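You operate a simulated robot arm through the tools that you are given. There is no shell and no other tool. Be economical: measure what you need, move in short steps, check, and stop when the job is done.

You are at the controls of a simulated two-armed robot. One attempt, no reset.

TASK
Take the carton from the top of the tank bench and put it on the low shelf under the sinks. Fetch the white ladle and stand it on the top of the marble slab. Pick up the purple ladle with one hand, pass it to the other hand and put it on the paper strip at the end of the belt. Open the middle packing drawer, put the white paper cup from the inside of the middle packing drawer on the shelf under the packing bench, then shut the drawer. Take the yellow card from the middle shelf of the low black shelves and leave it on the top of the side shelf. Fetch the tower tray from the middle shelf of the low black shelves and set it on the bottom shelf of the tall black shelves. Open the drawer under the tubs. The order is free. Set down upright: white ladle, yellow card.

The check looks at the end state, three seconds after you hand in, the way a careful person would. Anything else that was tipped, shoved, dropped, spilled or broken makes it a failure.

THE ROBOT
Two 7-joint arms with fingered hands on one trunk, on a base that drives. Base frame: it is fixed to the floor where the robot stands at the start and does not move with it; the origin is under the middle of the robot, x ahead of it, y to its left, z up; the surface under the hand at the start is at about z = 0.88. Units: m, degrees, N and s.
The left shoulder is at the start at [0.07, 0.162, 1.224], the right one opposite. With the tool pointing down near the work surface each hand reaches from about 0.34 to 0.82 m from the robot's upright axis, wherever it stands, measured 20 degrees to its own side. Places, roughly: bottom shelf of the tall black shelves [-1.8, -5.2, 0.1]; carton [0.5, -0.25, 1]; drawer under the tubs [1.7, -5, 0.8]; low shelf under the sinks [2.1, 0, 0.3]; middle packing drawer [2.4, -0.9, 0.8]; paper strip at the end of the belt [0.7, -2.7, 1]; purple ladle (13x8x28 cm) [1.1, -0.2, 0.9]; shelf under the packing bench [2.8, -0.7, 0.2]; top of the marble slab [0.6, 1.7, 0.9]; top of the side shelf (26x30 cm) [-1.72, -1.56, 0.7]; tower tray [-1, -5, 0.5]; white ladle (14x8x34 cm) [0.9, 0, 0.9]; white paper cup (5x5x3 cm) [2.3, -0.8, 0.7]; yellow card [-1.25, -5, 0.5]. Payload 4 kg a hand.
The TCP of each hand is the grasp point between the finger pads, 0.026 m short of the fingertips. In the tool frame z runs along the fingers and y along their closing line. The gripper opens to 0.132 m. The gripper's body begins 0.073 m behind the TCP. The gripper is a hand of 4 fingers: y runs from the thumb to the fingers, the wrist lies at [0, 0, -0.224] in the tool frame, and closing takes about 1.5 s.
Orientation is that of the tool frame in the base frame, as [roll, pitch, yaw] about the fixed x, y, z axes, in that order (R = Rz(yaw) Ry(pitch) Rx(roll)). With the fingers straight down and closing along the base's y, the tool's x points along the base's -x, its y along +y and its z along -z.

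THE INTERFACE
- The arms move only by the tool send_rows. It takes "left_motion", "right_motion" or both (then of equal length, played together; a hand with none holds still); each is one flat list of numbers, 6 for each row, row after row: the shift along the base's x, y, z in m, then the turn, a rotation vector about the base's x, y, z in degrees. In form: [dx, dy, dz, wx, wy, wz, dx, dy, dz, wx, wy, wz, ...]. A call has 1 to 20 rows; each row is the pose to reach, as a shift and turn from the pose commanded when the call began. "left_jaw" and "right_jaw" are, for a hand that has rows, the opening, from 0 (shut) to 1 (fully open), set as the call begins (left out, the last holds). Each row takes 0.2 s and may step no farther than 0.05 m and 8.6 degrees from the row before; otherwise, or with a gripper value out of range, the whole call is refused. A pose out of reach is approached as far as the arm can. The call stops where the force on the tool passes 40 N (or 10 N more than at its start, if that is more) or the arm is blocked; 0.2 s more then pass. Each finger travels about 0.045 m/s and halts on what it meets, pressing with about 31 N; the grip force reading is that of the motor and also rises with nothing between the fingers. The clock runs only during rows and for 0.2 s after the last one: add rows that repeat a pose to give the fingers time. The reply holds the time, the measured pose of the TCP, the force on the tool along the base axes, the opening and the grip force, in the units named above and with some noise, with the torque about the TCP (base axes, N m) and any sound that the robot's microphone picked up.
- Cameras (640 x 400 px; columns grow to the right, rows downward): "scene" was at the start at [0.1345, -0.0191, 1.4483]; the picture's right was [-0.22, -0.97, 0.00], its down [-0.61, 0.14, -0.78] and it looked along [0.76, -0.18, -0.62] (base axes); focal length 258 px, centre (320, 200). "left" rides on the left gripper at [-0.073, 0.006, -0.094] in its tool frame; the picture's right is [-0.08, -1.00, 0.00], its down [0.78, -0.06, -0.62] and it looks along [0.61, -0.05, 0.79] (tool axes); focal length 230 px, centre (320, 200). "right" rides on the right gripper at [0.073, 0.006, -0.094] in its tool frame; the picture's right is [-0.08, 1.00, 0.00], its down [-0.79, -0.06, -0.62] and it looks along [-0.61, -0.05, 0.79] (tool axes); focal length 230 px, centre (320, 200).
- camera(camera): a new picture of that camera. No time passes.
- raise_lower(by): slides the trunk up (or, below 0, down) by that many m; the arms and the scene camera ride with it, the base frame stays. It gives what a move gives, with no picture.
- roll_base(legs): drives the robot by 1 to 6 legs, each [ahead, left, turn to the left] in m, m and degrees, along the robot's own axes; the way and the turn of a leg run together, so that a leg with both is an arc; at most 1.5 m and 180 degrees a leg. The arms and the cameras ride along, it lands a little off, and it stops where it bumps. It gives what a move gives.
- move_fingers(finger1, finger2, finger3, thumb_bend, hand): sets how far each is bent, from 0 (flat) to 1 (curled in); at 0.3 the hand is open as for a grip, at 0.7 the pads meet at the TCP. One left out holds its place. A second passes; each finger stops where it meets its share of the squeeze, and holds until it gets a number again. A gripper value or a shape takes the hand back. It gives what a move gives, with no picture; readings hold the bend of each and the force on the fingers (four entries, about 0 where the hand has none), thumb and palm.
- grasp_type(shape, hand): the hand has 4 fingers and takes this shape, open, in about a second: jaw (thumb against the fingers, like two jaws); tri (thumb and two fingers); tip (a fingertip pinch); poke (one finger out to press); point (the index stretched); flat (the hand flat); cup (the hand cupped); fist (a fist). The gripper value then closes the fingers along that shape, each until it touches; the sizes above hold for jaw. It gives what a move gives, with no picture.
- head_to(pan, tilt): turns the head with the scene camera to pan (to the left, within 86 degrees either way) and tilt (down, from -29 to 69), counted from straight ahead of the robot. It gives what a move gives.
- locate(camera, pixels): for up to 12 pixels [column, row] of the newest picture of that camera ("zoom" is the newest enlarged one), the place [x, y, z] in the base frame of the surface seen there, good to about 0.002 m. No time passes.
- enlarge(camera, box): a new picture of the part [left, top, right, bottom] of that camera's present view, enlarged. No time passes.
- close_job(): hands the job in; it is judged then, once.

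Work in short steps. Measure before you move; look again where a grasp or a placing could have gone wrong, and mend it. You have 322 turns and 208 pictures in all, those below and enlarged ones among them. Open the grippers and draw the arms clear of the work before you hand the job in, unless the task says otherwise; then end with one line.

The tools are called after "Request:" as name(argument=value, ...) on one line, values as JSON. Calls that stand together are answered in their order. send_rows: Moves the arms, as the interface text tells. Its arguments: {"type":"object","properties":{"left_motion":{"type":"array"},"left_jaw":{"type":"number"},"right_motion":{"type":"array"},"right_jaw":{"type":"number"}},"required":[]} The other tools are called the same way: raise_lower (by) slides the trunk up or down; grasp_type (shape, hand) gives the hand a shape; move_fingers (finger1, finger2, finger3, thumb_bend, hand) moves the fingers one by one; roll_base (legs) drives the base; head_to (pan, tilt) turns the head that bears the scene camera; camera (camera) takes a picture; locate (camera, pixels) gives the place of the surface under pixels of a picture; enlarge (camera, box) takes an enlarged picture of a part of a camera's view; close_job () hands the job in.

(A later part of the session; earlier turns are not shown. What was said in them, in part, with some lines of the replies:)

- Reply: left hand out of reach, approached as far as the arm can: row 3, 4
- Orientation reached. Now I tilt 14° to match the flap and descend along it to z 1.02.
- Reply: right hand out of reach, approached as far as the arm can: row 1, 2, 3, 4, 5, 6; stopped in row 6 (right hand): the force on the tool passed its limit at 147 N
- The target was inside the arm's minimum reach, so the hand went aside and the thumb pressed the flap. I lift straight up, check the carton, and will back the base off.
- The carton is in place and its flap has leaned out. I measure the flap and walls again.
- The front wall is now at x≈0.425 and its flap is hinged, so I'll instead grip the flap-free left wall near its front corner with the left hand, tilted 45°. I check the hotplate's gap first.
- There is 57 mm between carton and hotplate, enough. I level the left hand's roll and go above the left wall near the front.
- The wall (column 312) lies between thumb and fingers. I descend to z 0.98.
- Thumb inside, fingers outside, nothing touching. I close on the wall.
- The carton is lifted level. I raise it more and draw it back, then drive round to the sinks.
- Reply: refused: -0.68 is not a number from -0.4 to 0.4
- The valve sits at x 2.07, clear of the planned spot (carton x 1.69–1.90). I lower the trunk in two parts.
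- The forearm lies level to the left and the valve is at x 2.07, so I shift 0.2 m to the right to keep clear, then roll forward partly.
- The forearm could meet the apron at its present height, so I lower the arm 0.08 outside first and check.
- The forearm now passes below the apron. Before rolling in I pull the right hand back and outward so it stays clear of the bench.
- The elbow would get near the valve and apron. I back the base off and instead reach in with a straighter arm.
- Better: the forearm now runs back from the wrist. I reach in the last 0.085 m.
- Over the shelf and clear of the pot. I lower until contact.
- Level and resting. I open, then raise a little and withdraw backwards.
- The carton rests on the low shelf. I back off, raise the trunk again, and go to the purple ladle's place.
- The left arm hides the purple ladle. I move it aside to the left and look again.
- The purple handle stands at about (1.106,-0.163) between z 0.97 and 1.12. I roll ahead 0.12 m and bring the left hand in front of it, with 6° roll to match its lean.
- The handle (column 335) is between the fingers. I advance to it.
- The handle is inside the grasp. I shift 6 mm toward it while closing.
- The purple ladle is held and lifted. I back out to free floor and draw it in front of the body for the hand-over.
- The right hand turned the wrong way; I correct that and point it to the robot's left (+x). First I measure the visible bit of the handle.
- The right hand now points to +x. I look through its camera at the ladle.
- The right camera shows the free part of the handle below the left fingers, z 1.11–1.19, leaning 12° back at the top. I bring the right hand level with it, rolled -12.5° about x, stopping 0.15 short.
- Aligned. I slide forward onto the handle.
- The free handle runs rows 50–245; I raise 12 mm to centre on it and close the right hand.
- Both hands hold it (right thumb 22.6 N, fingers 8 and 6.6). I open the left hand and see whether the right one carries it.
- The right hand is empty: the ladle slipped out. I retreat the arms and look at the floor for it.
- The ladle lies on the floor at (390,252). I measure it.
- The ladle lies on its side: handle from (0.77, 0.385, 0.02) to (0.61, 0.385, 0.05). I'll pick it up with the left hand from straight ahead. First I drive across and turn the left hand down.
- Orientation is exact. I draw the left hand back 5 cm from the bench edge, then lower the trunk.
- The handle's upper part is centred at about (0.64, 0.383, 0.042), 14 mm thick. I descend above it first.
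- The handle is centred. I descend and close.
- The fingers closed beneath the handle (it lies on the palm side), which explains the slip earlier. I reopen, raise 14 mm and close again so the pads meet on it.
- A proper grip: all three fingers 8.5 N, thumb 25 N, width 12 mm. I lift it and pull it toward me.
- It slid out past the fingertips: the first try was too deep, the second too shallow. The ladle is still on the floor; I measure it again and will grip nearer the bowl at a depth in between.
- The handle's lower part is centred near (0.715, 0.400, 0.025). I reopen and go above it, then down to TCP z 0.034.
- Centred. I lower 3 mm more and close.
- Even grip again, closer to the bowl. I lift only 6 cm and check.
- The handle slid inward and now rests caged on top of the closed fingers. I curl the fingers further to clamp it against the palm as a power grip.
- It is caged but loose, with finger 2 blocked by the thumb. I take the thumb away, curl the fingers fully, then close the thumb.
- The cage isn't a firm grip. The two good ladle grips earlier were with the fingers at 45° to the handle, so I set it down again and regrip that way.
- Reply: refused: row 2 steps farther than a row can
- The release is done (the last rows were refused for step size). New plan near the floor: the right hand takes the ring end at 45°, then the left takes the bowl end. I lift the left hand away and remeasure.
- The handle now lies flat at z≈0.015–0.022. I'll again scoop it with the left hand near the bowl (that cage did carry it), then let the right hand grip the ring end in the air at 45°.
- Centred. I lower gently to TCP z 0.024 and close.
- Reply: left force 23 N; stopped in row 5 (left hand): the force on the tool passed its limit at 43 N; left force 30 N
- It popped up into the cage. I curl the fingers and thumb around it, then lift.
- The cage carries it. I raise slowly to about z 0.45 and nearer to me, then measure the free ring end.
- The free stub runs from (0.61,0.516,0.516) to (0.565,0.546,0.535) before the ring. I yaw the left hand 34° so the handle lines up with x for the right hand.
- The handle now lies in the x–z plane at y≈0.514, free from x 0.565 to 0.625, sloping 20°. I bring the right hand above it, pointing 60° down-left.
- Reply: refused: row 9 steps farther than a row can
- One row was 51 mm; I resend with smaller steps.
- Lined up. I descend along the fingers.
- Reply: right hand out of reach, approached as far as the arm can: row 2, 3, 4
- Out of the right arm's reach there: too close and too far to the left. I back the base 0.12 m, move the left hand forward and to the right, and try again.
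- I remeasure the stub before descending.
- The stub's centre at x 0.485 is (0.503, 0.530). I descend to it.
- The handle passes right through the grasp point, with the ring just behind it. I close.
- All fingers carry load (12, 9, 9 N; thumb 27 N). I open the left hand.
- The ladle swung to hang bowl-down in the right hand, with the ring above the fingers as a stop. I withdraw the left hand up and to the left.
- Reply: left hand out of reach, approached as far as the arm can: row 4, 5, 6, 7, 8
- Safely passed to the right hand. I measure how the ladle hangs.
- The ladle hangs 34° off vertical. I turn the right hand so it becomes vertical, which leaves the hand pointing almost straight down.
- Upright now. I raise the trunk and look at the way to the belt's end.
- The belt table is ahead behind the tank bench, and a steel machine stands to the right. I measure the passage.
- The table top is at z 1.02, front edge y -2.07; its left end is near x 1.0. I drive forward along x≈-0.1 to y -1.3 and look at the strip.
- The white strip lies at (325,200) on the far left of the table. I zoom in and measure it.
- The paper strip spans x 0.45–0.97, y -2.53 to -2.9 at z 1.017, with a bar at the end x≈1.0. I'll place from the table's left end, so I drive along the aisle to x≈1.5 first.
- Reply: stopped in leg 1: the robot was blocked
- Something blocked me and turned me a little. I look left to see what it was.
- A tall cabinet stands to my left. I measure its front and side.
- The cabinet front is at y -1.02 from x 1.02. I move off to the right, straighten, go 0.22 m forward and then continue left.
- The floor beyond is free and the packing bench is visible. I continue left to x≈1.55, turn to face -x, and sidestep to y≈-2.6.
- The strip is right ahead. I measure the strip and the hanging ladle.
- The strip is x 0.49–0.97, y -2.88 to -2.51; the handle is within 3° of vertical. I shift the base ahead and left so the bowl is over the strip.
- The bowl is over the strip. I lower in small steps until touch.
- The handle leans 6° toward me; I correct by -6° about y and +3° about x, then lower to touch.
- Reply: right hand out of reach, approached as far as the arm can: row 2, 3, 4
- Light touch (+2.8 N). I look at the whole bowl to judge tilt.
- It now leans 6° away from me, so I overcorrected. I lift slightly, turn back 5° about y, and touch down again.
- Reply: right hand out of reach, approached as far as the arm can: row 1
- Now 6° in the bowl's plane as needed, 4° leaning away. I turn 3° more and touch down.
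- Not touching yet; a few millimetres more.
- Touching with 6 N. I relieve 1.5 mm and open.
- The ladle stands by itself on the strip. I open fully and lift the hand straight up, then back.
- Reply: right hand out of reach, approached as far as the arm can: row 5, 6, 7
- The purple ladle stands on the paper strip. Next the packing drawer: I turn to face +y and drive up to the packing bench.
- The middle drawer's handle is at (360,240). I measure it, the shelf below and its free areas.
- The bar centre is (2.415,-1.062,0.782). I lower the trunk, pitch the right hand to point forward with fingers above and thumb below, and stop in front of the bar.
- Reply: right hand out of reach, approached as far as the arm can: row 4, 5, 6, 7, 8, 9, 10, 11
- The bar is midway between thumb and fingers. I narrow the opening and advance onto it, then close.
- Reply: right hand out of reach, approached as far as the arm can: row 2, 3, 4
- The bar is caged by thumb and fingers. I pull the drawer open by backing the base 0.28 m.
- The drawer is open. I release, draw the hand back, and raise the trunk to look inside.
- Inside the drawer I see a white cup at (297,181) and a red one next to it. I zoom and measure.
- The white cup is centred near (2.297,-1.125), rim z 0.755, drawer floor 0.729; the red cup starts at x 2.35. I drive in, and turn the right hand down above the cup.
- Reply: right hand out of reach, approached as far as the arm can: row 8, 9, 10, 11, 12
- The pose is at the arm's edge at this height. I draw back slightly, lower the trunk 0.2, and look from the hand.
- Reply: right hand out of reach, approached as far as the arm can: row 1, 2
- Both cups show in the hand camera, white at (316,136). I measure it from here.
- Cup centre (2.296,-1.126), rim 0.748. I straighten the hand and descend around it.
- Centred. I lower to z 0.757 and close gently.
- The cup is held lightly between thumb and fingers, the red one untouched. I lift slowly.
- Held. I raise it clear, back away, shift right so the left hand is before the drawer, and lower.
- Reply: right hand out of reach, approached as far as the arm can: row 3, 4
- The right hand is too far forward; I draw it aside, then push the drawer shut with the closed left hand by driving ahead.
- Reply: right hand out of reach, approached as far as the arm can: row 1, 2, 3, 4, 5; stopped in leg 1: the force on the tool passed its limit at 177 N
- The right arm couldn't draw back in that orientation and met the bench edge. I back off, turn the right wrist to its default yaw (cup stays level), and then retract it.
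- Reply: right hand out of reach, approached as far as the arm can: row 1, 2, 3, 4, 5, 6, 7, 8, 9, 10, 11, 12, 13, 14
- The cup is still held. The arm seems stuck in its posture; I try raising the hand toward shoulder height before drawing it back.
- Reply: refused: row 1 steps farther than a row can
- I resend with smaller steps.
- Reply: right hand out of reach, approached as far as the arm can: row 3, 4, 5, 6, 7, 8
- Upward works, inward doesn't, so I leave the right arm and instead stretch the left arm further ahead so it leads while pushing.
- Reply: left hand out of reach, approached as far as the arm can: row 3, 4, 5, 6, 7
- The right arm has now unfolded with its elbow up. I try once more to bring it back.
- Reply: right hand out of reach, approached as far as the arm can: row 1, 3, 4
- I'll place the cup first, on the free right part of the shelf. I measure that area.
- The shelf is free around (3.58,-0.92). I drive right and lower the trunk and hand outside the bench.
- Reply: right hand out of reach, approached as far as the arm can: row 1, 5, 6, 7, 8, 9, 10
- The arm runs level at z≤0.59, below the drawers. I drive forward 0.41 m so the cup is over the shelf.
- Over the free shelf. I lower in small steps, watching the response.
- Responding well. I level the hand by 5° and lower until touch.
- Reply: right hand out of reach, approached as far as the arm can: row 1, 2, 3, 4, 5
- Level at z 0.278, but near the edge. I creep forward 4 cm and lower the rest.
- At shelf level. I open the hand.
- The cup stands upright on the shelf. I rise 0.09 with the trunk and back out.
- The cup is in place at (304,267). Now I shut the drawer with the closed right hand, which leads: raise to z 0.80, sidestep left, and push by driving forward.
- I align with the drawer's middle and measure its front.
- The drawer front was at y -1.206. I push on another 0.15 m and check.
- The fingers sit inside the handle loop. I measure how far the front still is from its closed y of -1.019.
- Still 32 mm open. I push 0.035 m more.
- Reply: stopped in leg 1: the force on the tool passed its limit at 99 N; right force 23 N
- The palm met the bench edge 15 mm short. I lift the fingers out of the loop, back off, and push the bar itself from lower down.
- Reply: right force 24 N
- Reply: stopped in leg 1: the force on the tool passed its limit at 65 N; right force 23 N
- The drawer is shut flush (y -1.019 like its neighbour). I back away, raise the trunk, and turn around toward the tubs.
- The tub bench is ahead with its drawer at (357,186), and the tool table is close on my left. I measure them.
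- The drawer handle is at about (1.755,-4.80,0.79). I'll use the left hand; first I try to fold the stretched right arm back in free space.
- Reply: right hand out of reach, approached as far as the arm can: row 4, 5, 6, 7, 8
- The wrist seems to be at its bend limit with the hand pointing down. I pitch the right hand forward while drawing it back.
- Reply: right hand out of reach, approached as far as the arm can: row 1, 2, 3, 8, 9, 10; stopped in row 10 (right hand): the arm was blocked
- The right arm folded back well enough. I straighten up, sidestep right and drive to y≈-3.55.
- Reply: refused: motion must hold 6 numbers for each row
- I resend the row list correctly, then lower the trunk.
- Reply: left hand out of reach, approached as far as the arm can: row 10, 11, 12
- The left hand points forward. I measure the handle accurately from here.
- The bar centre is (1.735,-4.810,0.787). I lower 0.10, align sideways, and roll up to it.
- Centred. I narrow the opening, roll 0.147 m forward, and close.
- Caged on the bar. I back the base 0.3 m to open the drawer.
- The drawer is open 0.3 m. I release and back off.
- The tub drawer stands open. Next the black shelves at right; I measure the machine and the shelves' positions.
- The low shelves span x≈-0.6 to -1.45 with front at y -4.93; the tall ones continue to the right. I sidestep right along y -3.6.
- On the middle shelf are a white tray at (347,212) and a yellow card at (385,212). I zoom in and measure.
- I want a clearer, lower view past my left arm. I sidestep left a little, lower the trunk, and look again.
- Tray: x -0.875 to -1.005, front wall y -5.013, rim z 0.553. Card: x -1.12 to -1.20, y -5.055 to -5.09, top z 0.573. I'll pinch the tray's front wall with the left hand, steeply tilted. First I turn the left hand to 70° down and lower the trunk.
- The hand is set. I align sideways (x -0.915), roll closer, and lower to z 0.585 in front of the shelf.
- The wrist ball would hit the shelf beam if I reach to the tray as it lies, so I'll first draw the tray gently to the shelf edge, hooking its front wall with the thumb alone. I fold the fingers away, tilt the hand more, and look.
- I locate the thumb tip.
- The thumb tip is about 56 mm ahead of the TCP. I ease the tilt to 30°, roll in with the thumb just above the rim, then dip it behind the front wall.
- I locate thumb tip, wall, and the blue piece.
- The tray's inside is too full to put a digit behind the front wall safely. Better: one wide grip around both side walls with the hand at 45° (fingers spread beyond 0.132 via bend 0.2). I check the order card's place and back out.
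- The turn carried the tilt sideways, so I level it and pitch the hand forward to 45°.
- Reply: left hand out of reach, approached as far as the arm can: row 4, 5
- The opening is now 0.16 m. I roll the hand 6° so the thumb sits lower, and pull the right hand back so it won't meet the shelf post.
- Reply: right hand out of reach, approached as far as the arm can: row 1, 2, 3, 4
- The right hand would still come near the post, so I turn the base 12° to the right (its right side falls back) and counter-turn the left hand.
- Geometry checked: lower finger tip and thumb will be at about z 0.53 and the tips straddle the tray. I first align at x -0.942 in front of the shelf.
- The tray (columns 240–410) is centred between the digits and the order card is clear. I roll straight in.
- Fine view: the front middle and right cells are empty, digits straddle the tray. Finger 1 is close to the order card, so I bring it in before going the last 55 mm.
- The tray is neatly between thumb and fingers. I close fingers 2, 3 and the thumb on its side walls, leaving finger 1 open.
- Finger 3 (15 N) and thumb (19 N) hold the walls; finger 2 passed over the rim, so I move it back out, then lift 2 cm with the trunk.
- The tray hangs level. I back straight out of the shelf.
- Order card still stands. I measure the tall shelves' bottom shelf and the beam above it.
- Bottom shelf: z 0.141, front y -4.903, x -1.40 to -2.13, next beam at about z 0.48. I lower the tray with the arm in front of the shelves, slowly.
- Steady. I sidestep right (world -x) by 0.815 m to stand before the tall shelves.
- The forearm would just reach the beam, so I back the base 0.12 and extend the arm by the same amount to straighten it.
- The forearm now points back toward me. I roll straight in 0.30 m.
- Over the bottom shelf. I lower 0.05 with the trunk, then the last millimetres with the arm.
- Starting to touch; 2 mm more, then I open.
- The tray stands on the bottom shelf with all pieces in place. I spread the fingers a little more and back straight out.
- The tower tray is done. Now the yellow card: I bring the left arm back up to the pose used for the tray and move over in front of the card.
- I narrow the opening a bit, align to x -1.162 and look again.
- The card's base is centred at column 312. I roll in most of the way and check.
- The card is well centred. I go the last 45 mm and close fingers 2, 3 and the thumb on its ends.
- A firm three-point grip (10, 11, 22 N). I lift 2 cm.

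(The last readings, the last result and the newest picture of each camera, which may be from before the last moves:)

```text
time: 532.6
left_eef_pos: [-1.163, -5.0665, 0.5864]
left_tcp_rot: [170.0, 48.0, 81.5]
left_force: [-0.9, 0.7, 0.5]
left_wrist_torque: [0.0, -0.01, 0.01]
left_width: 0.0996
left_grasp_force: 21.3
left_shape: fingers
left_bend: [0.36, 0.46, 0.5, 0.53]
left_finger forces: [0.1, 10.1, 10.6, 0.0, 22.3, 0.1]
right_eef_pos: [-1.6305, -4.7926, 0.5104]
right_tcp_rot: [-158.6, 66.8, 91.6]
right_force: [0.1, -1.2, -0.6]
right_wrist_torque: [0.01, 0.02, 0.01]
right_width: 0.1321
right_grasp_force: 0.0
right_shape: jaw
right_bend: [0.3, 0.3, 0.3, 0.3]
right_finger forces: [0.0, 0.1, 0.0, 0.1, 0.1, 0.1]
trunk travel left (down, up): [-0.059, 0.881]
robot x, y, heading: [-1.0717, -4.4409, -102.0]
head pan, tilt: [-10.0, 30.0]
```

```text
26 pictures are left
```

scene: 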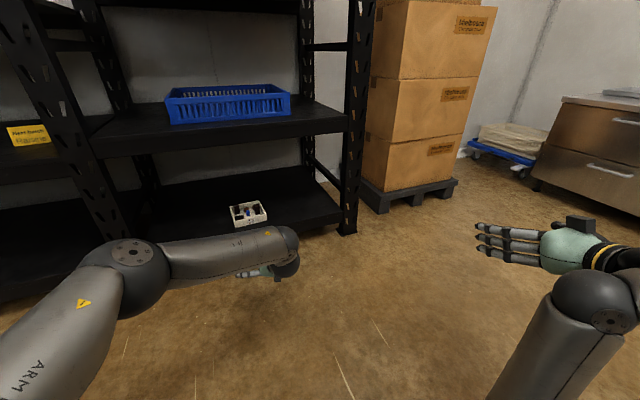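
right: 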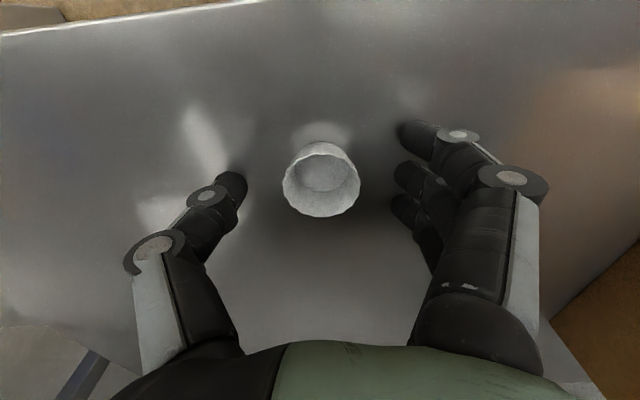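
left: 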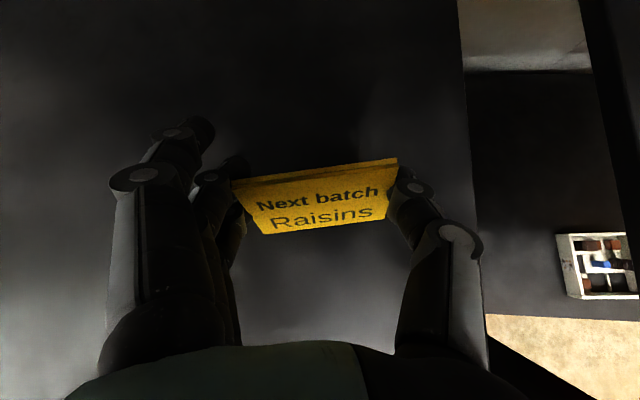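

The card is held just as it stood. I back out, raise the trunk, and turn around toward the side shelf.

Request:
roll_base(legs=[[-0.343, -0.071, 0]])

Request:
raise_lower(by=0.4)

Request:
roll_base(legs=[[-0.3, 0, 0], [0, 0, -168]])

Request:
head_to(pan=0, tilt=22)

Request:
camera(camera="scene")

```text
time: 534.9
left_eef_pos: [-1.1603, -4.714, 0.5864]
left_tcp_rot: [170.1, 48.0, 81.8]
left_force: [-0.7, 0.7, 0.5]
left_wrist_torque: [0.01, 0.02, -0.01]
left_width: 0.0998
left_grasp_force: 21.7
left_shape: fingers
left_bend: [0.36, 0.46, 0.5, 0.53]
left_finger forces: [0.0, 10.2, 10.7, 0.0, 22.4, 0.0]
right_eef_pos: [-1.6294, -4.443, 0.5115]
right_tcp_rot: [-158.6, 66.8, 91.8]
right_force: [-0.5, 0.2, 0.7]
right_wrist_torque: [0.02, -0.02, 0.04]
right_width: 0.1319
right_grasp_force: 0.1
right_shape: jaw
right_bend: [0.3, 0.3, 0.3, 0.3]
right_finger forces: [0.0, 0.0, 0.0, 0.0, 0.0, 0.0]
trunk travel left (down, up): [-0.059, 0.881]
robot x, y, heading: [-1.0689, -4.0881, -101.3]
head pan, tilt: [-10.0, 30.0]
```

```text
time: 538.7
left_eef_pos: [-1.1599, -4.7151, 0.987]
left_tcp_rot: [170.0, 47.9, 81.8]
left_force: [-0.2, -0.1, -0.5]
left_wrist_torque: [0.01, 0.02, -0.02]
left_width: 0.0997
left_grasp_force: 21.7
left_shape: fingers
left_bend: [0.36, 0.46, 0.5, 0.53]
left_finger forces: [0.1, 10.2, 10.8, 0.0, 22.2, 0.0]
right_eef_pos: [-1.6285, -4.4446, 0.91]
right_tcp_rot: [-158.7, 66.8, 91.8]
right_force: [0.0, -0.4, 0.0]
right_wrist_torque: [0.01, 0.0, 0.02]
right_width: 0.132
right_grasp_force: 0.1
right_shape: jaw
right_bend: [0.3, 0.3, 0.3, 0.3]
right_finger forces: [0.0, 0.2, 0.0, 0.1, 0.0, 0.1]
trunk travel left (down, up): [-0.459, 0.481]
robot x, y, heading: [-1.0685, -4.0871, -101.6]
head pan, tilt: [-10.0, 30.0]
```

```text
time: 547.8
left_eef_pos: [-1.0131, -3.1627, 0.9862]
left_tcp_rot: [169.9, 48.0, -89.8]
left_force: [0.3, 0.1, 0.4]
left_wrist_torque: [0.02, 0.02, 0.01]
left_width: 0.0997
left_grasp_force: 21.1
left_shape: fingers
left_bend: [0.36, 0.46, 0.5, 0.53]
left_finger forces: [0.0, 10.0, 10.3, 0.1, 21.8, 0.1]
right_eef_pos: [-0.5103, -3.3619, 0.91]
right_tcp_rot: [-158.7, 66.9, -79.8]
right_force: [-0.4, -1.4, -0.1]
right_wrist_torque: [0.0, 0.01, 0.0]
right_width: 0.132
right_grasp_force: 0.1
right_shape: jaw
right_bend: [0.3, 0.3, 0.3, 0.3]
right_finger forces: [0.0, 0.0, 0.0, 0.0, 0.1, 0.0]
trunk travel left (down, up): [-0.459, 0.481]
robot x, y, heading: [-1.0105, -3.7969, 86.7]
head pan, tilt: [-10.0, 30.0]
```

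```text
time: 548.5
left_eef_pos: [-1.013, -3.1626, 0.9869]
left_tcp_rot: [169.9, 47.9, -89.8]
left_force: [-0.7, 0.2, -0.8]
left_wrist_torque: [0.0, 0.0, -0.01]
left_width: 0.0997
left_grasp_force: 21.5
left_shape: fingers
left_bend: [0.36, 0.46, 0.5, 0.53]
left_finger forces: [0.0, 10.0, 10.4, 0.0, 21.8, 0.0]
right_eef_pos: [-0.5102, -3.3616, 0.911]
right_tcp_rot: [-158.6, 66.7, -79.7]
right_force: [0.6, 0.9, 0.1]
right_wrist_torque: [-0.02, 0.02, 0.02]
right_width: 0.1321
right_grasp_force: 0.0
right_shape: jaw
right_bend: [0.3, 0.3, 0.3, 0.3]
right_finger forces: [0.0, 0.1, 0.0, 0.0, 0.0, 0.1]
trunk travel left (down, up): [-0.459, 0.481]
robot x, y, heading: [-1.0097, -3.796, 87.0]
head pan, tilt: [0.0, 22.0]
```

```text
25 pictures are left
```

scene: 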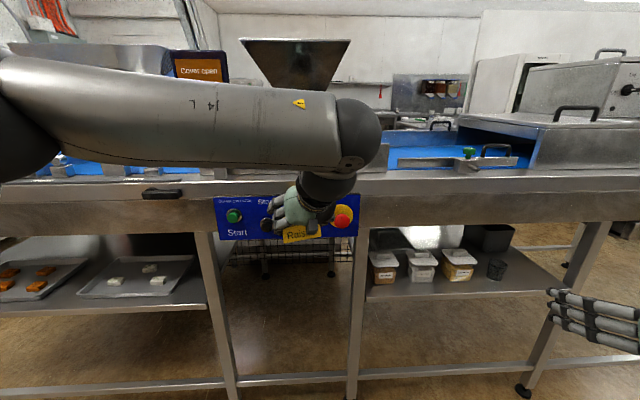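

The enrober line stands right in front of me, with its button panel close to the hand. I back off at once and measure how far the line extends.

Request:
roll_base(legs=[[-0.3, 0, 0]])

Request:
locate(camera="scene", pixels=[[230, 225], [20, 215], [600, 205], [345, 215], [210, 70], [20, 290]])

Request:
head_to(pan=45, tilt=15)

Request:
camera(camera="scene")

```text
time: 550.5
left_eef_pos: [-1.033, -3.4583, 0.9865]
left_tcp_rot: [170.1, 48.0, -89.4]
left_force: [-0.7, -0.9, 0.2]
left_wrist_torque: [-0.02, -0.02, -0.02]
left_width: 0.0995
left_grasp_force: 20.9
left_shape: fingers
left_bend: [0.36, 0.46, 0.5, 0.53]
left_finger forces: [0.0, 9.9, 10.3, 0.1, 21.7, 0.0]
right_eef_pos: [-0.5276, -3.6539, 0.9118]
right_tcp_rot: [-158.6, 66.8, -79.4]
right_force: [-0.4, -0.2, 0.0]
right_wrist_torque: [0.0, 0.02, -0.02]
right_width: 0.1318
right_grasp_force: 0.1
right_shape: jaw
right_bend: [0.3, 0.3, 0.3, 0.3]
right_finger forces: [0.1, 0.1, 0.0, 0.0, 0.0, 0.0]
trunk travel left (down, up): [-0.459, 0.481]
robot x, y, heading: [-1.0257, -4.0924, 87.3]
head pan, tilt: [0.0, 22.0]
```

```text
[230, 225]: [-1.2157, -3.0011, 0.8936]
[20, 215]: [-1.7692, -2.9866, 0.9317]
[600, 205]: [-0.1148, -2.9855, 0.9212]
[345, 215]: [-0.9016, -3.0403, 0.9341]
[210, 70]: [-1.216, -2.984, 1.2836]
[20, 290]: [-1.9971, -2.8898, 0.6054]
```

```text
time: 551.6
left_eef_pos: [-1.0325, -3.4572, 0.9868]
left_tcp_rot: [170.0, 48.0, -89.5]
left_force: [0.6, 0.5, 0.1]
left_wrist_torque: [-0.02, 0.02, 0.02]
left_width: 0.0997
left_grasp_force: 21.0
left_shape: fingers
left_bend: [0.36, 0.46, 0.5, 0.53]
left_finger forces: [0.1, 10.1, 10.4, 0.1, 21.7, 0.0]
right_eef_pos: [-0.5283, -3.6523, 0.9104]
right_tcp_rot: [-158.5, 66.7, -79.4]
right_force: [-0.3, -0.3, 0.4]
right_wrist_torque: [0.02, 0.0, -0.01]
right_width: 0.1324
right_grasp_force: 0.2
right_shape: jaw
right_bend: [0.3, 0.3, 0.3, 0.3]
right_finger forces: [0.0, 0.0, 0.1, 0.1, 0.1, 0.1]
trunk travel left (down, up): [-0.459, 0.481]
robot x, y, heading: [-1.0267, -4.0946, 87.4]
head pan, tilt: [45.0, 15.0]
```

```text
24 pictures are left
```

scene: 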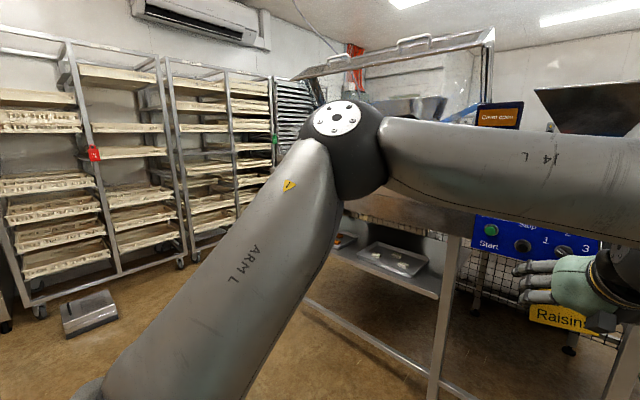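

The line ends far to the left near racks, so I take the known way round: east, north past the strip table, then west. I raise the trunk and go.

Request:
raise_lower(by=0.38)

Request:
roll_base(legs=[[0.27, 0, 2.6], [0, -1.35, 0], [0, -1.3, 0], [1.45, 0, 0], [0.25, 0, 0]])

Request:
head_to(pan=0, tilt=30)

Request:
camera(camera="scene")

```text
time: 555.3
left_eef_pos: [-1.0324, -3.457, 1.3664]
left_tcp_rot: [170.1, 48.0, -89.5]
left_force: [0.3, -0.8, 0.1]
left_wrist_torque: [0.03, 0.03, 0.01]
left_width: 0.0996
left_grasp_force: 21.0
left_shape: fingers
left_bend: [0.36, 0.46, 0.5, 0.53]
left_finger forces: [0.0, 10.0, 10.5, 0.0, 21.6, 0.0]
right_eef_pos: [-0.5284, -3.653, 1.2911]
right_tcp_rot: [-158.7, 66.8, -79.4]
right_force: [0.7, 0.6, 0.0]
right_wrist_torque: [0.0, 0.01, 0.0]
right_width: 0.1321
right_grasp_force: 0.2
right_shape: jaw
right_bend: [0.3, 0.3, 0.3, 0.3]
right_finger forces: [0.0, 0.0, 0.0, 0.1, 0.0, 0.0]
trunk travel left (down, up): [-0.839, 0.101]
robot x, y, heading: [-1.0232, -4.0917, 87.2]
head pan, tilt: [45.0, 15.0]
```

```text
time: 578.3
left_eef_pos: [1.5223, -1.3701, 1.3674]
left_tcp_rot: [169.9, 48.1, -84.2]
left_force: [-0.3, 0.9, 0.6]
left_wrist_torque: [-0.07, 0.02, -0.02]
left_width: 0.0994
left_grasp_force: 21.0
left_shape: fingers
left_bend: [0.36, 0.46, 0.5, 0.53]
left_finger forces: [0.2, 10.0, 10.2, 0.0, 21.7, 0.1]
right_eef_pos: [2.0418, -1.5171, 1.2907]
right_tcp_rot: [-158.5, 66.9, -74.1]
right_force: [0.4, -0.5, -0.3]
right_wrist_torque: [-0.05, 0.01, 0.01]
right_width: 0.1319
right_grasp_force: 0.0
right_shape: jaw
right_bend: [0.3, 0.3, 0.3, 0.3]
right_finger forces: [0.0, 0.1, 0.1, 0.0, 0.1, 0.0]
trunk travel left (down, up): [-0.839, 0.101]
robot x, y, heading: [1.5869, -2.0003, 92.6]
head pan, tilt: [45.0, 15.0]
```

```text
time: 579.4
left_eef_pos: [1.522, -1.3674, 1.3669]
left_tcp_rot: [170.0, 48.0, -84.3]
left_force: [-0.6, -0.3, 0.4]
left_wrist_torque: [-0.02, -0.03, 0.02]
left_width: 0.0994
left_grasp_force: 21.1
left_shape: fingers
left_bend: [0.36, 0.46, 0.5, 0.53]
left_finger forces: [0.0, 10.0, 10.3, 0.0, 21.7, 0.1]
right_eef_pos: [2.0419, -1.5161, 1.2904]
right_tcp_rot: [-158.4, 66.8, -74.1]
right_force: [0.1, -0.5, 1.0]
right_wrist_torque: [0.02, -0.02, 0.0]
right_width: 0.1319
right_grasp_force: 0.1
right_shape: jaw
right_bend: [0.3, 0.3, 0.3, 0.3]
right_finger forces: [0.0, 0.0, 0.0, 0.0, 0.1, 0.0]
trunk travel left (down, up): [-0.839, 0.101]
robot x, y, heading: [1.5868, -1.9957, 92.3]
head pan, tilt: [0.0, 30.0]
```

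```text
23 pictures are left
```

scene: 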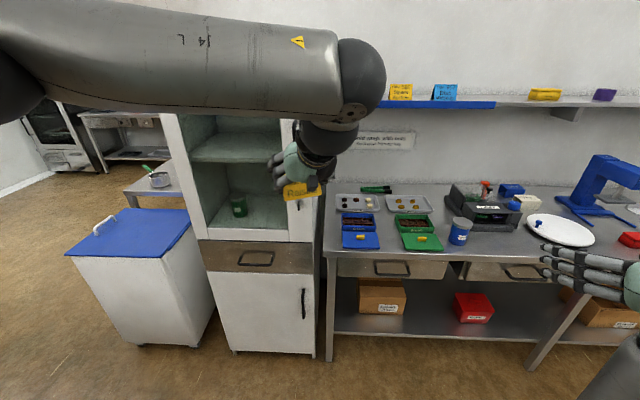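

All clear. I turn to face -y, back to y -1.58, sidestep west to x≈-0.1, then back north.

Request:
roll_base(legs=[[0, 0, 177.7], [-0.42, 0, 0], [0, -1.0, 0], [0, -0.7, 0], [-1.05, 0, 0]])

Request:
head_to(pan=-45, tilt=25)

Request:
camera(camera="scene")

```text
time: 602.6
left_eef_pos: [-0.103, -1.2267, 1.3658]
left_tcp_rot: [170.0, 47.9, 94.7]
left_force: [-0.6, -0.3, -0.5]
left_wrist_torque: [0.01, 0.04, -0.02]
left_width: 0.0994
left_grasp_force: 20.1
left_shape: fingers
left_bend: [0.36, 0.46, 0.5, 0.53]
left_finger forces: [0.0, 9.7, 10.1, 0.0, 21.0, 0.0]
right_eef_pos: [-0.6213, -1.0677, 1.2913]
right_tcp_rot: [-158.6, 66.8, 104.8]
right_force: [-0.4, -0.1, -0.7]
right_wrist_torque: [0.0, 0.01, 0.03]
right_width: 0.1318
right_grasp_force: 0.0
right_shape: jaw
right_bend: [0.3, 0.3, 0.3, 0.3]
right_finger forces: [0.1, 0.1, 0.1, 0.0, 0.0, 0.0]
trunk travel left (down, up): [-0.839, 0.101]
robot x, y, heading: [-0.1556, -0.5948, -88.3]
head pan, tilt: [0.0, 30.0]
```

```text
time: 603.7
left_eef_pos: [-0.1029, -1.2262, 1.3658]
left_tcp_rot: [169.9, 48.0, 94.6]
left_force: [-0.2, 1.0, 0.0]
left_wrist_torque: [0.04, -0.01, -0.01]
left_width: 0.0994
left_grasp_force: 20.5
left_shape: fingers
left_bend: [0.36, 0.46, 0.5, 0.53]
left_finger forces: [0.1, 9.6, 10.1, 0.0, 21.2, 0.1]
right_eef_pos: [-0.6206, -1.0676, 1.2909]
right_tcp_rot: [-158.6, 66.8, 104.8]
right_force: [-0.3, -0.2, 0.5]
right_wrist_torque: [-0.04, 0.0, 0.01]
right_width: 0.1319
right_grasp_force: 0.0
right_shape: jaw
right_bend: [0.3, 0.3, 0.3, 0.3]
right_finger forces: [0.0, 0.1, 0.0, 0.0, 0.0, 0.0]
trunk travel left (down, up): [-0.839, 0.101]
robot x, y, heading: [-0.1559, -0.5929, -88.6]
head pan, tilt: [-45.0, 25.0]
```

```text
22 pictures are left
```

scene: 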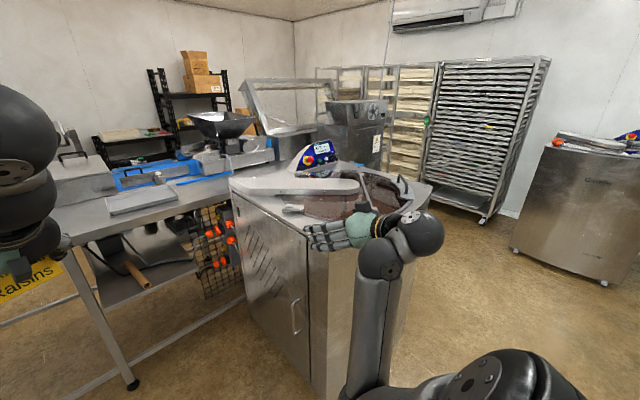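

I measure the grinder front and the other machine on the right to see the gap.

Request:
locate(camera="scene", pixels=[[515, 250], [605, 280], [550, 150], [395, 300], [312, 330], [490, 220], [420, 190], [600, 160]])

```text
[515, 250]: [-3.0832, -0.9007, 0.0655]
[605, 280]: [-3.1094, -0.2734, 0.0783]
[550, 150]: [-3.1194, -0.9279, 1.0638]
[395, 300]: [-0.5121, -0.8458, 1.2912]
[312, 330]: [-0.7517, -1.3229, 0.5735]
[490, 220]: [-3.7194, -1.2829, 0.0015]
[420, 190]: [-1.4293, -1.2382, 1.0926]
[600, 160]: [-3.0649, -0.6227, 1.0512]
```

Plenty of room. I sidestep west to x≈-1.8 and look at the side shelf.

Request:
roll_base(legs=[[-0.1, -0.85, -1.4], [0, -0.8, 0]])

Request:
head_to(pan=5, tilt=35)

Request:
camera(camera="scene")

```text
time: 612.3
left_eef_pos: [-1.8227, -1.1204, 1.3663]
left_tcp_rot: [169.9, 48.0, 91.5]
left_force: [0.2, 0.0, 0.2]
left_wrist_torque: [0.03, -0.01, -0.02]
left_width: 0.0994
left_grasp_force: 20.2
left_shape: fingers
left_bend: [0.36, 0.46, 0.5, 0.53]
left_finger forces: [0.1, 9.7, 10.1, 0.0, 21.1, 0.0]
right_eef_pos: [-2.3307, -0.9317, 1.2914]
right_tcp_rot: [-158.5, 66.9, 101.6]
right_force: [0.3, -0.8, -0.3]
right_wrist_torque: [0.0, -0.01, -0.02]
right_width: 0.1319
right_grasp_force: 0.0
right_shape: jaw
right_bend: [0.3, 0.3, 0.3, 0.3]
right_finger forces: [0.0, 0.1, 0.1, 0.0, 0.0, 0.0]
trunk travel left (down, up): [-0.839, 0.101]
robot x, y, heading: [-1.8414, -0.4832, -91.9]
head pan, tilt: [-45.0, 25.0]
```

```text
time: 613.5
left_eef_pos: [-1.8243, -1.1202, 1.3672]
left_tcp_rot: [170.0, 48.1, 91.3]
left_force: [0.4, 0.3, 1.2]
left_wrist_torque: [0.02, 0.0, 0.0]
left_width: 0.0995
left_grasp_force: 20.2
left_shape: fingers
left_bend: [0.36, 0.46, 0.5, 0.53]
left_finger forces: [0.0, 9.8, 10.1, 0.1, 21.0, 0.0]
right_eef_pos: [-2.3301, -0.9307, 1.2905]
right_tcp_rot: [-158.6, 66.8, 101.4]
right_force: [-0.2, 0.1, 0.1]
right_wrist_torque: [0.01, -0.01, 0.0]
right_width: 0.1319
right_grasp_force: 0.0
right_shape: jaw
right_bend: [0.3, 0.3, 0.3, 0.3]
right_finger forces: [0.0, 0.0, 0.0, 0.1, 0.0, 0.1]
trunk travel left (down, up): [-0.839, 0.101]
robot x, y, heading: [-1.8431, -0.4867, -91.9]
head pan, tilt: [5.0, 35.0]
```

```text
21 pictures are left
```

scene: 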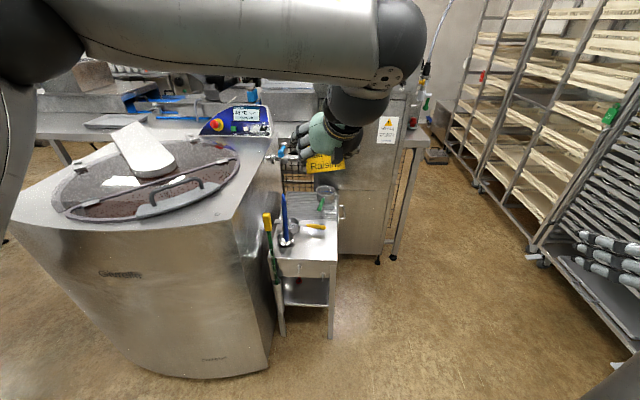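

The side shelf's top is at about (308,235), with several items on it. I zoom in and measure free space.

Request:
enlarge(camera="scene", box=[250, 170, 370, 290])

Request:
locate(camera="zoom", pixels=[[120, 280], [250, 280], [150, 285], [240, 250], [260, 170], [230, 180], [290, 200], [200, 240], [280, 260], [110, 270], [180, 270], [260, 225]])

```text
3.33 times, centred on (310, 230) of scene
```

zoom: 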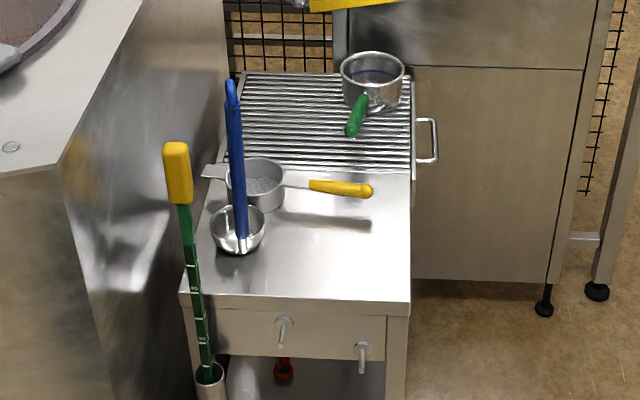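

```text
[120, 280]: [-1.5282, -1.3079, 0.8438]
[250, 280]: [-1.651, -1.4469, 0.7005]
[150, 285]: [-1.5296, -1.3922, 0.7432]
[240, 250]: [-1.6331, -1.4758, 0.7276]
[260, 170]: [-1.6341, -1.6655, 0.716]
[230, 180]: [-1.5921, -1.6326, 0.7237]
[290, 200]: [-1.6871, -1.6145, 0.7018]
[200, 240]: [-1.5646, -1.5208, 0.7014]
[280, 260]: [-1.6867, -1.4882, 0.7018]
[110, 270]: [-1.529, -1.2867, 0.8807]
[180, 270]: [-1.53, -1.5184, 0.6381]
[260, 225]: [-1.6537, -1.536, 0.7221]
```

Request:
locate(camera="zoom", pixels=[[340, 250], [403, 295], [405, 180], [350, 190], [330, 295], [372, 190], [300, 240], [340, 285], [395, 240], [200, 292]])

Request:
camera(camera="left")

```text
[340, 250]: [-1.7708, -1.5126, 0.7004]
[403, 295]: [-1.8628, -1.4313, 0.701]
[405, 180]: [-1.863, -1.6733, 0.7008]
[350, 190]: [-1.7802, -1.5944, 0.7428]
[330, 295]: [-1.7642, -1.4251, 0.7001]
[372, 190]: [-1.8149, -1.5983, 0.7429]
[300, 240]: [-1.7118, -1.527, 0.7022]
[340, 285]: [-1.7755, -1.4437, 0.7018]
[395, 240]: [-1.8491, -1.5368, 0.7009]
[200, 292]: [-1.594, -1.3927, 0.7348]
```

```text
19 pictures are left
```

left: 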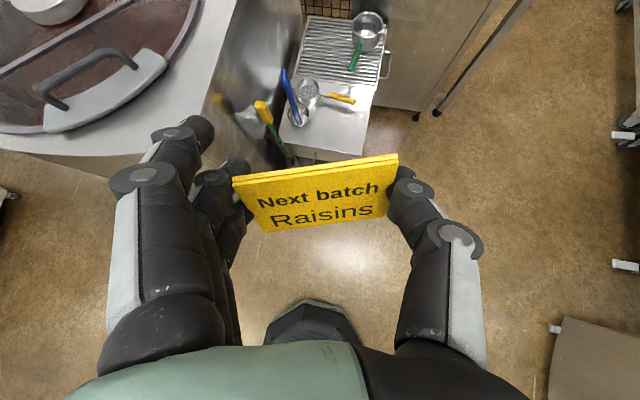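

Free spot for the card: around (-1.787,-1.49). To keep my forearm off the grinder I'll come from the right: heading -60°. I turn and shift the base, still high.

Request:
roll_base(legs=[[0, 0, 32], [0, -0.49, 0], [0.2, 0, 0]])

Request:
raise_lower(by=-0.4)

Request:
camera(camera="left")

```text
time: 619.1
left_eef_pos: [-1.8335, -1.4356, 1.3696]
left_tcp_rot: [170.0, 48.1, 122.3]
left_force: [-0.8, -0.2, 0.1]
left_wrist_torque: [0.0, -0.03, -0.02]
left_width: 0.0994
left_grasp_force: 21.2
left_shape: fingers
left_bend: [0.36, 0.46, 0.5, 0.54]
left_finger forces: [0.1, 9.7, 10.0, 0.0, 21.0, 0.0]
right_eef_pos: [-2.3668, -1.5353, 1.2917]
right_tcp_rot: [-158.4, 66.8, 132.5]
right_force: [0.4, -0.8, 0.1]
right_wrist_torque: [0.02, -0.01, 0.0]
right_width: 0.1322
right_grasp_force: 0.1
right_shape: jaw
right_bend: [0.3, 0.3, 0.3, 0.3]
right_finger forces: [0.1, 0.0, 0.0, 0.0, 0.0, 0.0]
trunk travel left (down, up): [-0.839, 0.101]
robot x, y, heading: [-2.1708, -0.9021, -60.9]
head pan, tilt: [5.0, 35.0]
```

```text
time: 623.0
left_eef_pos: [-1.8329, -1.4384, 0.9666]
left_tcp_rot: [170.0, 48.0, 122.3]
left_force: [-0.7, -0.4, -1.2]
left_wrist_torque: [0.0, 0.02, -0.01]
left_width: 0.0993
left_grasp_force: 20.3
left_shape: fingers
left_bend: [0.36, 0.46, 0.5, 0.54]
left_finger forces: [0.1, 9.7, 9.9, 0.1, 21.1, 0.1]
right_eef_pos: [-2.364, -1.5366, 0.8896]
right_tcp_rot: [-158.7, 66.8, 132.4]
right_force: [0.7, -0.9, -0.2]
right_wrist_torque: [0.03, 0.0, 0.01]
right_width: 0.132
right_grasp_force: 0.1
right_shape: jaw
right_bend: [0.3, 0.3, 0.3, 0.3]
right_finger forces: [0.1, 0.0, 0.1, 0.0, 0.0, 0.0]
trunk travel left (down, up): [-0.439, 0.501]
robot x, y, heading: [-2.1712, -0.9029, -60.7]
head pan, tilt: [5.0, 35.0]
```

```text
18 pictures are left
```

left: 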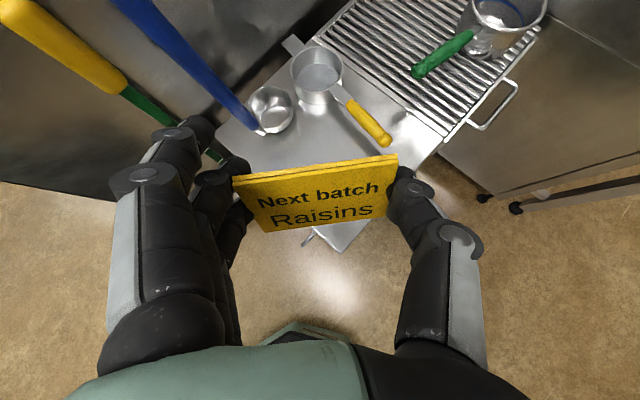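

I roll 6 cm ahead so the card is over the free area, then lower to just above the shelf and check.

Request:
roll_base(legs=[[0.061, 0.004, 0]])

Request:
raise_lower(by=-0.165)

Request:
camera(camera="left")

Request:
head_to(pan=15, tilt=25)

Request:
camera(camera="scene")

```text
time: 623.9
left_eef_pos: [-1.7996, -1.4899, 0.9664]
left_tcp_rot: [170.0, 47.9, 122.3]
left_force: [-0.3, 0.5, -0.4]
left_wrist_torque: [-0.01, 0.03, -0.02]
left_width: 0.0996
left_grasp_force: 20.4
left_shape: fingers
left_bend: [0.36, 0.46, 0.5, 0.54]
left_finger forces: [0.1, 9.7, 10.0, 0.0, 21.0, 0.0]
right_eef_pos: [-2.3314, -1.5886, 0.8896]
right_tcp_rot: [-158.6, 66.7, 132.5]
right_force: [-0.1, 0.1, -0.4]
right_wrist_torque: [0.01, 0.0, -0.02]
right_width: 0.1317
right_grasp_force: 0.1
right_shape: jaw
right_bend: [0.3, 0.3, 0.3, 0.3]
right_finger forces: [0.0, 0.2, 0.0, 0.0, 0.0, 0.0]
trunk travel left (down, up): [-0.439, 0.501]
robot x, y, heading: [-2.1395, -0.9552, -61.1]
head pan, tilt: [5.0, 35.0]
```

```text
time: 625.8
left_eef_pos: [-1.8, -1.4891, 0.8019]
left_tcp_rot: [170.0, 48.0, 122.3]
left_force: [-0.5, 0.1, -0.4]
left_wrist_torque: [-0.01, 0.02, 0.0]
left_width: 0.0991
left_grasp_force: 20.4
left_shape: fingers
left_bend: [0.36, 0.46, 0.5, 0.54]
left_finger forces: [0.0, 9.7, 10.0, 0.1, 20.9, 0.0]
right_eef_pos: [-2.3316, -1.5871, 0.7258]
right_tcp_rot: [-158.7, 66.8, 132.3]
right_force: [-0.6, 0.2, 0.3]
right_wrist_torque: [-0.02, 0.02, -0.02]
right_width: 0.132
right_grasp_force: 0.0
right_shape: jaw
right_bend: [0.3, 0.3, 0.3, 0.3]
right_finger forces: [0.0, 0.0, 0.0, 0.1, 0.1, 0.0]
trunk travel left (down, up): [-0.274, 0.666]
robot x, y, heading: [-2.1405, -0.9551, -61.0]
head pan, tilt: [5.0, 35.0]
```

```text
17 pictures are left
```

left: 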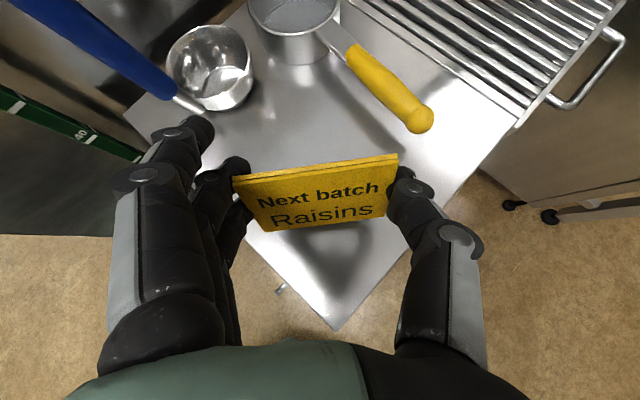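

```text
time: 626.5
left_eef_pos: [-1.7985, -1.4884, 0.8024]
left_tcp_rot: [169.9, 48.0, 122.3]
left_force: [-0.1, -0.5, -0.3]
left_wrist_torque: [-0.03, 0.0, 0.01]
left_width: 0.0993
left_grasp_force: 20.7
left_shape: fingers
left_bend: [0.36, 0.46, 0.5, 0.54]
left_finger forces: [0.0, 9.7, 10.0, 0.0, 21.0, 0.0]
right_eef_pos: [-2.331, -1.5877, 0.7261]
right_tcp_rot: [-158.6, 66.8, 132.4]
right_force: [0.0, 0.3, -1.3]
right_wrist_torque: [-0.03, 0.0, 0.04]
right_width: 0.1324
right_grasp_force: 0.1
right_shape: jaw
right_bend: [0.3, 0.3, 0.3, 0.3]
right_finger forces: [0.0, 0.1, 0.0, 0.0, 0.0, 0.0]
trunk travel left (down, up): [-0.274, 0.666]
robot x, y, heading: [-2.1383, -0.9524, -60.9]
head pan, tilt: [15.0, 25.0]
```

```text
16 pictures are left
```

scene: 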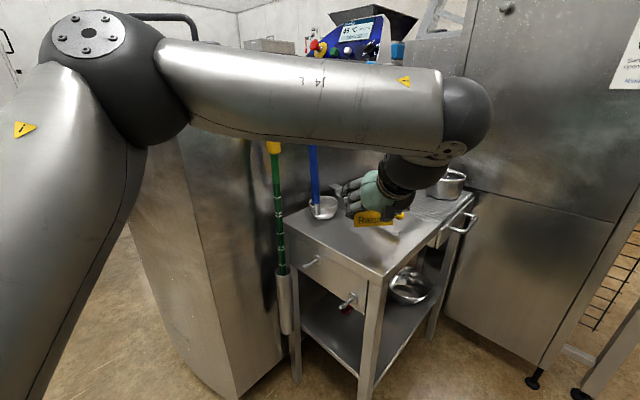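

Clear all around. I lower 0.05 and then touch down finely.

Request:
raise_lower(by=-0.05)

Request:
send_rows(left_motion=[0, 0, -0.002, 0, 0, 0, 0, 0, -0.004, 0, 0, 0, 0, 0, -0.005, 0, 0, 0])

```text
time: 627.4
left_eef_pos: [-1.7987, -1.4891, 0.7527]
left_tcp_rot: [169.9, 48.1, 122.2]
left_force: [-0.9, -0.5, -0.2]
left_wrist_torque: [0.02, -0.01, -0.02]
left_width: 0.0994
left_grasp_force: 20.2
left_shape: fingers
left_bend: [0.36, 0.46, 0.5, 0.54]
left_finger forces: [0.0, 9.7, 10.0, 0.0, 20.9, 0.1]
right_eef_pos: [-2.332, -1.5863, 0.6758]
right_tcp_rot: [-158.5, 66.9, 132.4]
right_force: [-0.2, 0.3, 0.2]
right_wrist_torque: [0.02, 0.02, 0.0]
right_width: 0.1319
right_grasp_force: 0.0
right_shape: jaw
right_bend: [0.3, 0.3, 0.3, 0.3]
right_finger forces: [0.0, 0.1, 0.0, 0.0, 0.1, 0.0]
trunk travel left (down, up): [-0.224, 0.716]
robot x, y, heading: [-2.1411, -0.9506, -61.0]
head pan, tilt: [15.0, 25.0]
```

```text
time: 628.2
left_eef_pos: [-1.7998, -1.4882, 0.7448]
left_tcp_rot: [170.0, 48.0, 122.4]
left_force: [-0.8, 1.1, 2.0]
left_wrist_torque: [0.01, -0.02, 0.0]
left_width: 0.0992
left_grasp_force: 20.0
left_shape: fingers
left_bend: [0.36, 0.46, 0.5, 0.54]
left_finger forces: [0.0, 9.4, 10.3, 0.0, 21.0, 0.0]
right_eef_pos: [-2.3323, -1.5875, 0.6757]
right_tcp_rot: [-158.7, 66.7, 132.5]
right_force: [0.1, -0.4, -0.4]
right_wrist_torque: [0.0, 0.0, -0.01]
right_width: 0.1323
right_grasp_force: 0.1
right_shape: jaw
right_bend: [0.3, 0.3, 0.3, 0.3]
right_finger forces: [0.0, 0.0, 0.1, 0.0, 0.0, 0.0]
trunk travel left (down, up): [-0.224, 0.716]
robot x, y, heading: [-2.1399, -0.9534, -60.9]
head pan, tilt: [15.0, 25.0]
```

Touching with 2 N. I open the fingers.

Request:
move_fingers(hand="left", finger1=0.36, finger2=0.38, finger3=0.38, thumb_bend=0.38)

Request:
camera(camera="left")

```text
time: 629.2
left_eef_pos: [-1.7996, -1.4893, 0.7454]
left_tcp_rot: [170.1, 48.0, 122.4]
left_force: [0.0, 0.3, -0.6]
left_wrist_torque: [-0.03, 0.03, -0.02]
left_width: 0.1136
left_grasp_force: 0.0
left_shape: fingers
left_bend: [0.36, 0.38, 0.38, 0.38]
left_finger forces: [0.0, 0.1, 0.1, 0.1, 0.1, 0.1]
right_eef_pos: [-2.3304, -1.587, 0.677]
right_tcp_rot: [-158.7, 66.8, 132.4]
right_force: [0.5, 0.9, -0.3]
right_wrist_torque: [0.01, 0.0, -0.02]
right_width: 0.132
right_grasp_force: 0.0
right_shape: jaw
right_bend: [0.3, 0.3, 0.3, 0.3]
right_finger forces: [0.0, 0.0, 0.1, 0.1, 0.0, 0.1]
trunk travel left (down, up): [-0.224, 0.716]
robot x, y, heading: [-2.1434, -0.9517, -60.5]
head pan, tilt: [15.0, 25.0]
```

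```text
15 pictures are left
```

left: 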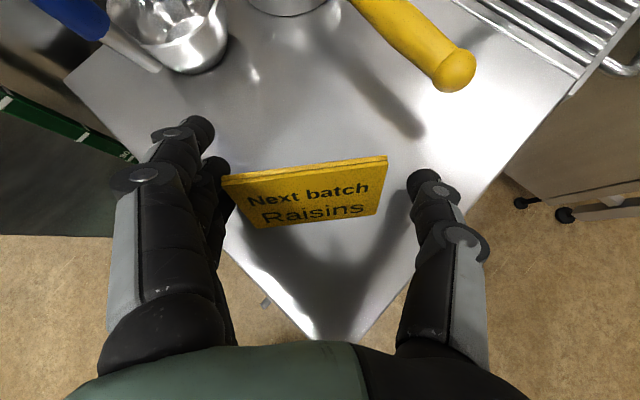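

The card stands by itself. I open wider, rise straight up, and back away.

Request:
move_fingers(hand="left", finger1=0.26, finger2=0.26, finger3=0.26, thumb_bend=0.32)

Request:
raise_lower(by=0.2)

Request:
roll_base(legs=[[-0.35, 0, 0]])

Request:
raise_lower(by=0.3)

Request:
head_to(pan=5, tilt=35)

Request:
camera(camera="scene")

```text
time: 630.2
left_eef_pos: [-1.7984, -1.4897, 0.7459]
left_tcp_rot: [170.0, 48.0, 122.3]
left_force: [-0.3, -0.1, 1.2]
left_wrist_torque: [0.0, 0.0, 0.01]
left_width: 0.1365
left_grasp_force: 0.1
left_shape: fingers
left_bend: [0.26, 0.26, 0.26, 0.32]
left_finger forces: [0.0, 0.0, 0.1, 0.1, 0.0, 0.1]
right_eef_pos: [-2.332, -1.5879, 0.6762]
right_tcp_rot: [-158.7, 66.8, 132.4]
right_force: [-0.2, 0.5, 0.0]
right_wrist_torque: [-0.01, 0.0, 0.03]
right_width: 0.1318
right_grasp_force: 0.1
right_shape: jaw
right_bend: [0.3, 0.3, 0.3, 0.3]
right_finger forces: [0.0, 0.0, 0.0, 0.0, 0.0, 0.1]
trunk travel left (down, up): [-0.224, 0.716]
robot x, y, heading: [-2.1394, -0.9552, -61.0]
head pan, tilt: [15.0, 25.0]
```

```text
time: 632.4
left_eef_pos: [-1.7995, -1.4899, 0.9458]
left_tcp_rot: [170.0, 48.1, 122.2]
left_force: [-0.8, 0.3, -0.3]
left_wrist_torque: [-0.01, 0.0, -0.01]
left_width: 0.1366
left_grasp_force: 0.1
left_shape: fingers
left_bend: [0.26, 0.26, 0.26, 0.32]
left_finger forces: [0.0, 0.0, 0.0, 0.0, 0.0, 0.0]
right_eef_pos: [-2.3323, -1.5881, 0.8765]
right_tcp_rot: [-158.7, 66.8, 132.4]
right_force: [0.5, -0.3, -0.3]
right_wrist_torque: [0.03, -0.01, 0.0]
right_width: 0.1322
right_grasp_force: 0.1
right_shape: jaw
right_bend: [0.3, 0.3, 0.3, 0.3]
right_finger forces: [0.0, 0.0, 0.1, 0.1, 0.1, 0.1]
trunk travel left (down, up): [-0.424, 0.516]
robot x, y, heading: [-2.1431, -0.9551, -60.7]
head pan, tilt: [15.0, 25.0]
```

```text
time: 634.6
left_eef_pos: [-1.9632, -1.1968, 0.9462]
left_tcp_rot: [169.9, 48.0, 122.2]
left_force: [0.3, 1.1, -0.2]
left_wrist_torque: [0.01, 0.04, -0.02]
left_width: 0.1373
left_grasp_force: 0.0
left_shape: fingers
left_bend: [0.26, 0.26, 0.26, 0.32]
left_finger forces: [0.0, 0.0, 0.1, 0.0, 0.0, 0.0]
right_eef_pos: [-2.4958, -1.2935, 0.8763]
right_tcp_rot: [-158.5, 66.8, 132.3]
right_force: [0.0, 0.1, 0.4]
right_wrist_torque: [0.02, -0.02, 0.02]
right_width: 0.1321
right_grasp_force: 0.1
right_shape: jaw
right_bend: [0.3, 0.3, 0.3, 0.3]
right_finger forces: [0.0, 0.0, 0.0, 0.0, 0.1, 0.1]
trunk travel left (down, up): [-0.424, 0.516]
robot x, y, heading: [-2.3026, -0.6627, -61.2]
head pan, tilt: [15.0, 25.0]
```

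```text
time: 637.6
left_eef_pos: [-1.9624, -1.1968, 1.2455]
left_tcp_rot: [170.0, 48.0, 122.2]
left_force: [0.4, 0.0, 0.2]
left_wrist_torque: [-0.01, 0.0, 0.02]
left_width: 0.1369
left_grasp_force: 0.0
left_shape: fingers
left_bend: [0.26, 0.26, 0.26, 0.32]
left_finger forces: [0.0, 0.0, 0.0, 0.1, 0.0, 0.1]
right_eef_pos: [-2.4949, -1.2937, 1.1753]
right_tcp_rot: [-158.5, 66.8, 132.3]
right_force: [0.0, 0.4, 0.1]
right_wrist_torque: [-0.01, 0.0, 0.04]
right_width: 0.132
right_grasp_force: 0.0
right_shape: jaw
right_bend: [0.3, 0.3, 0.3, 0.3]
right_finger forces: [0.1, 0.0, 0.0, 0.0, 0.0, 0.0]
trunk travel left (down, up): [-0.724, 0.216]
robot x, y, heading: [-2.2998, -0.6612, -61.1]
head pan, tilt: [15.0, 25.0]
```

```text
time: 638.3
left_eef_pos: [-1.9632, -1.1966, 1.2463]
left_tcp_rot: [169.9, 48.0, 122.1]
left_force: [-0.4, 0.4, 0.2]
left_wrist_torque: [0.01, -0.01, -0.01]
left_width: 0.1369
left_grasp_force: 0.2
left_shape: fingers
left_bend: [0.26, 0.26, 0.26, 0.32]
left_finger forces: [0.0, 0.0, 0.0, 0.0, 0.0, 0.0]
right_eef_pos: [-2.4953, -1.2943, 1.1756]
right_tcp_rot: [-158.6, 66.8, 132.3]
right_force: [-1.3, 0.0, -0.1]
right_wrist_torque: [-0.03, 0.01, -0.01]
right_width: 0.1318
right_grasp_force: 0.1
right_shape: jaw
right_bend: [0.3, 0.3, 0.3, 0.3]
right_finger forces: [0.1, 0.1, 0.1, 0.0, 0.0, 0.0]
trunk travel left (down, up): [-0.724, 0.216]
robot x, y, heading: [-2.3019, -0.6608, -60.9]
head pan, tilt: [5.0, 35.0]
```

```text
14 pictures are left
```

scene: 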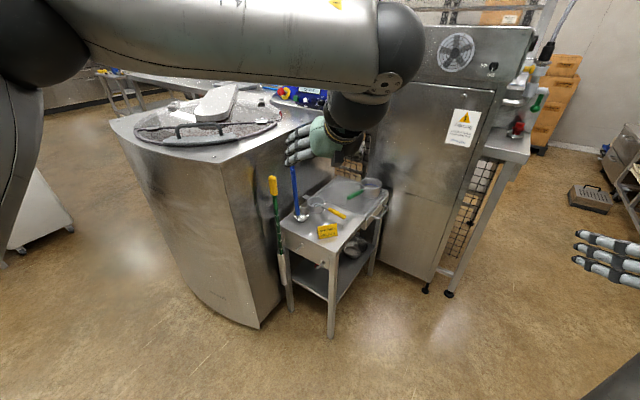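

The card stands on the side shelf. One closer look to be sure.

Request:
enlarge(camera="scene", box=[260, 170, 400, 280])

```text
3.64 times, centred on (330, 225) of scene
```

zoom: 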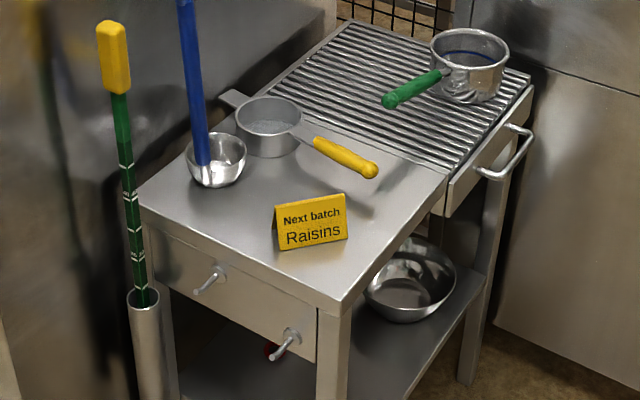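

The card stands upright, both hands are open and clear of the work, and every part of the job is done. I hand it in.

Request:
close_job()

```text
The job is handed in.
```

All seven parts were completed and the job is handed in. While being passed, the purple ladle fell to the floor once; I picked it up, passed it again and put it on the strip.
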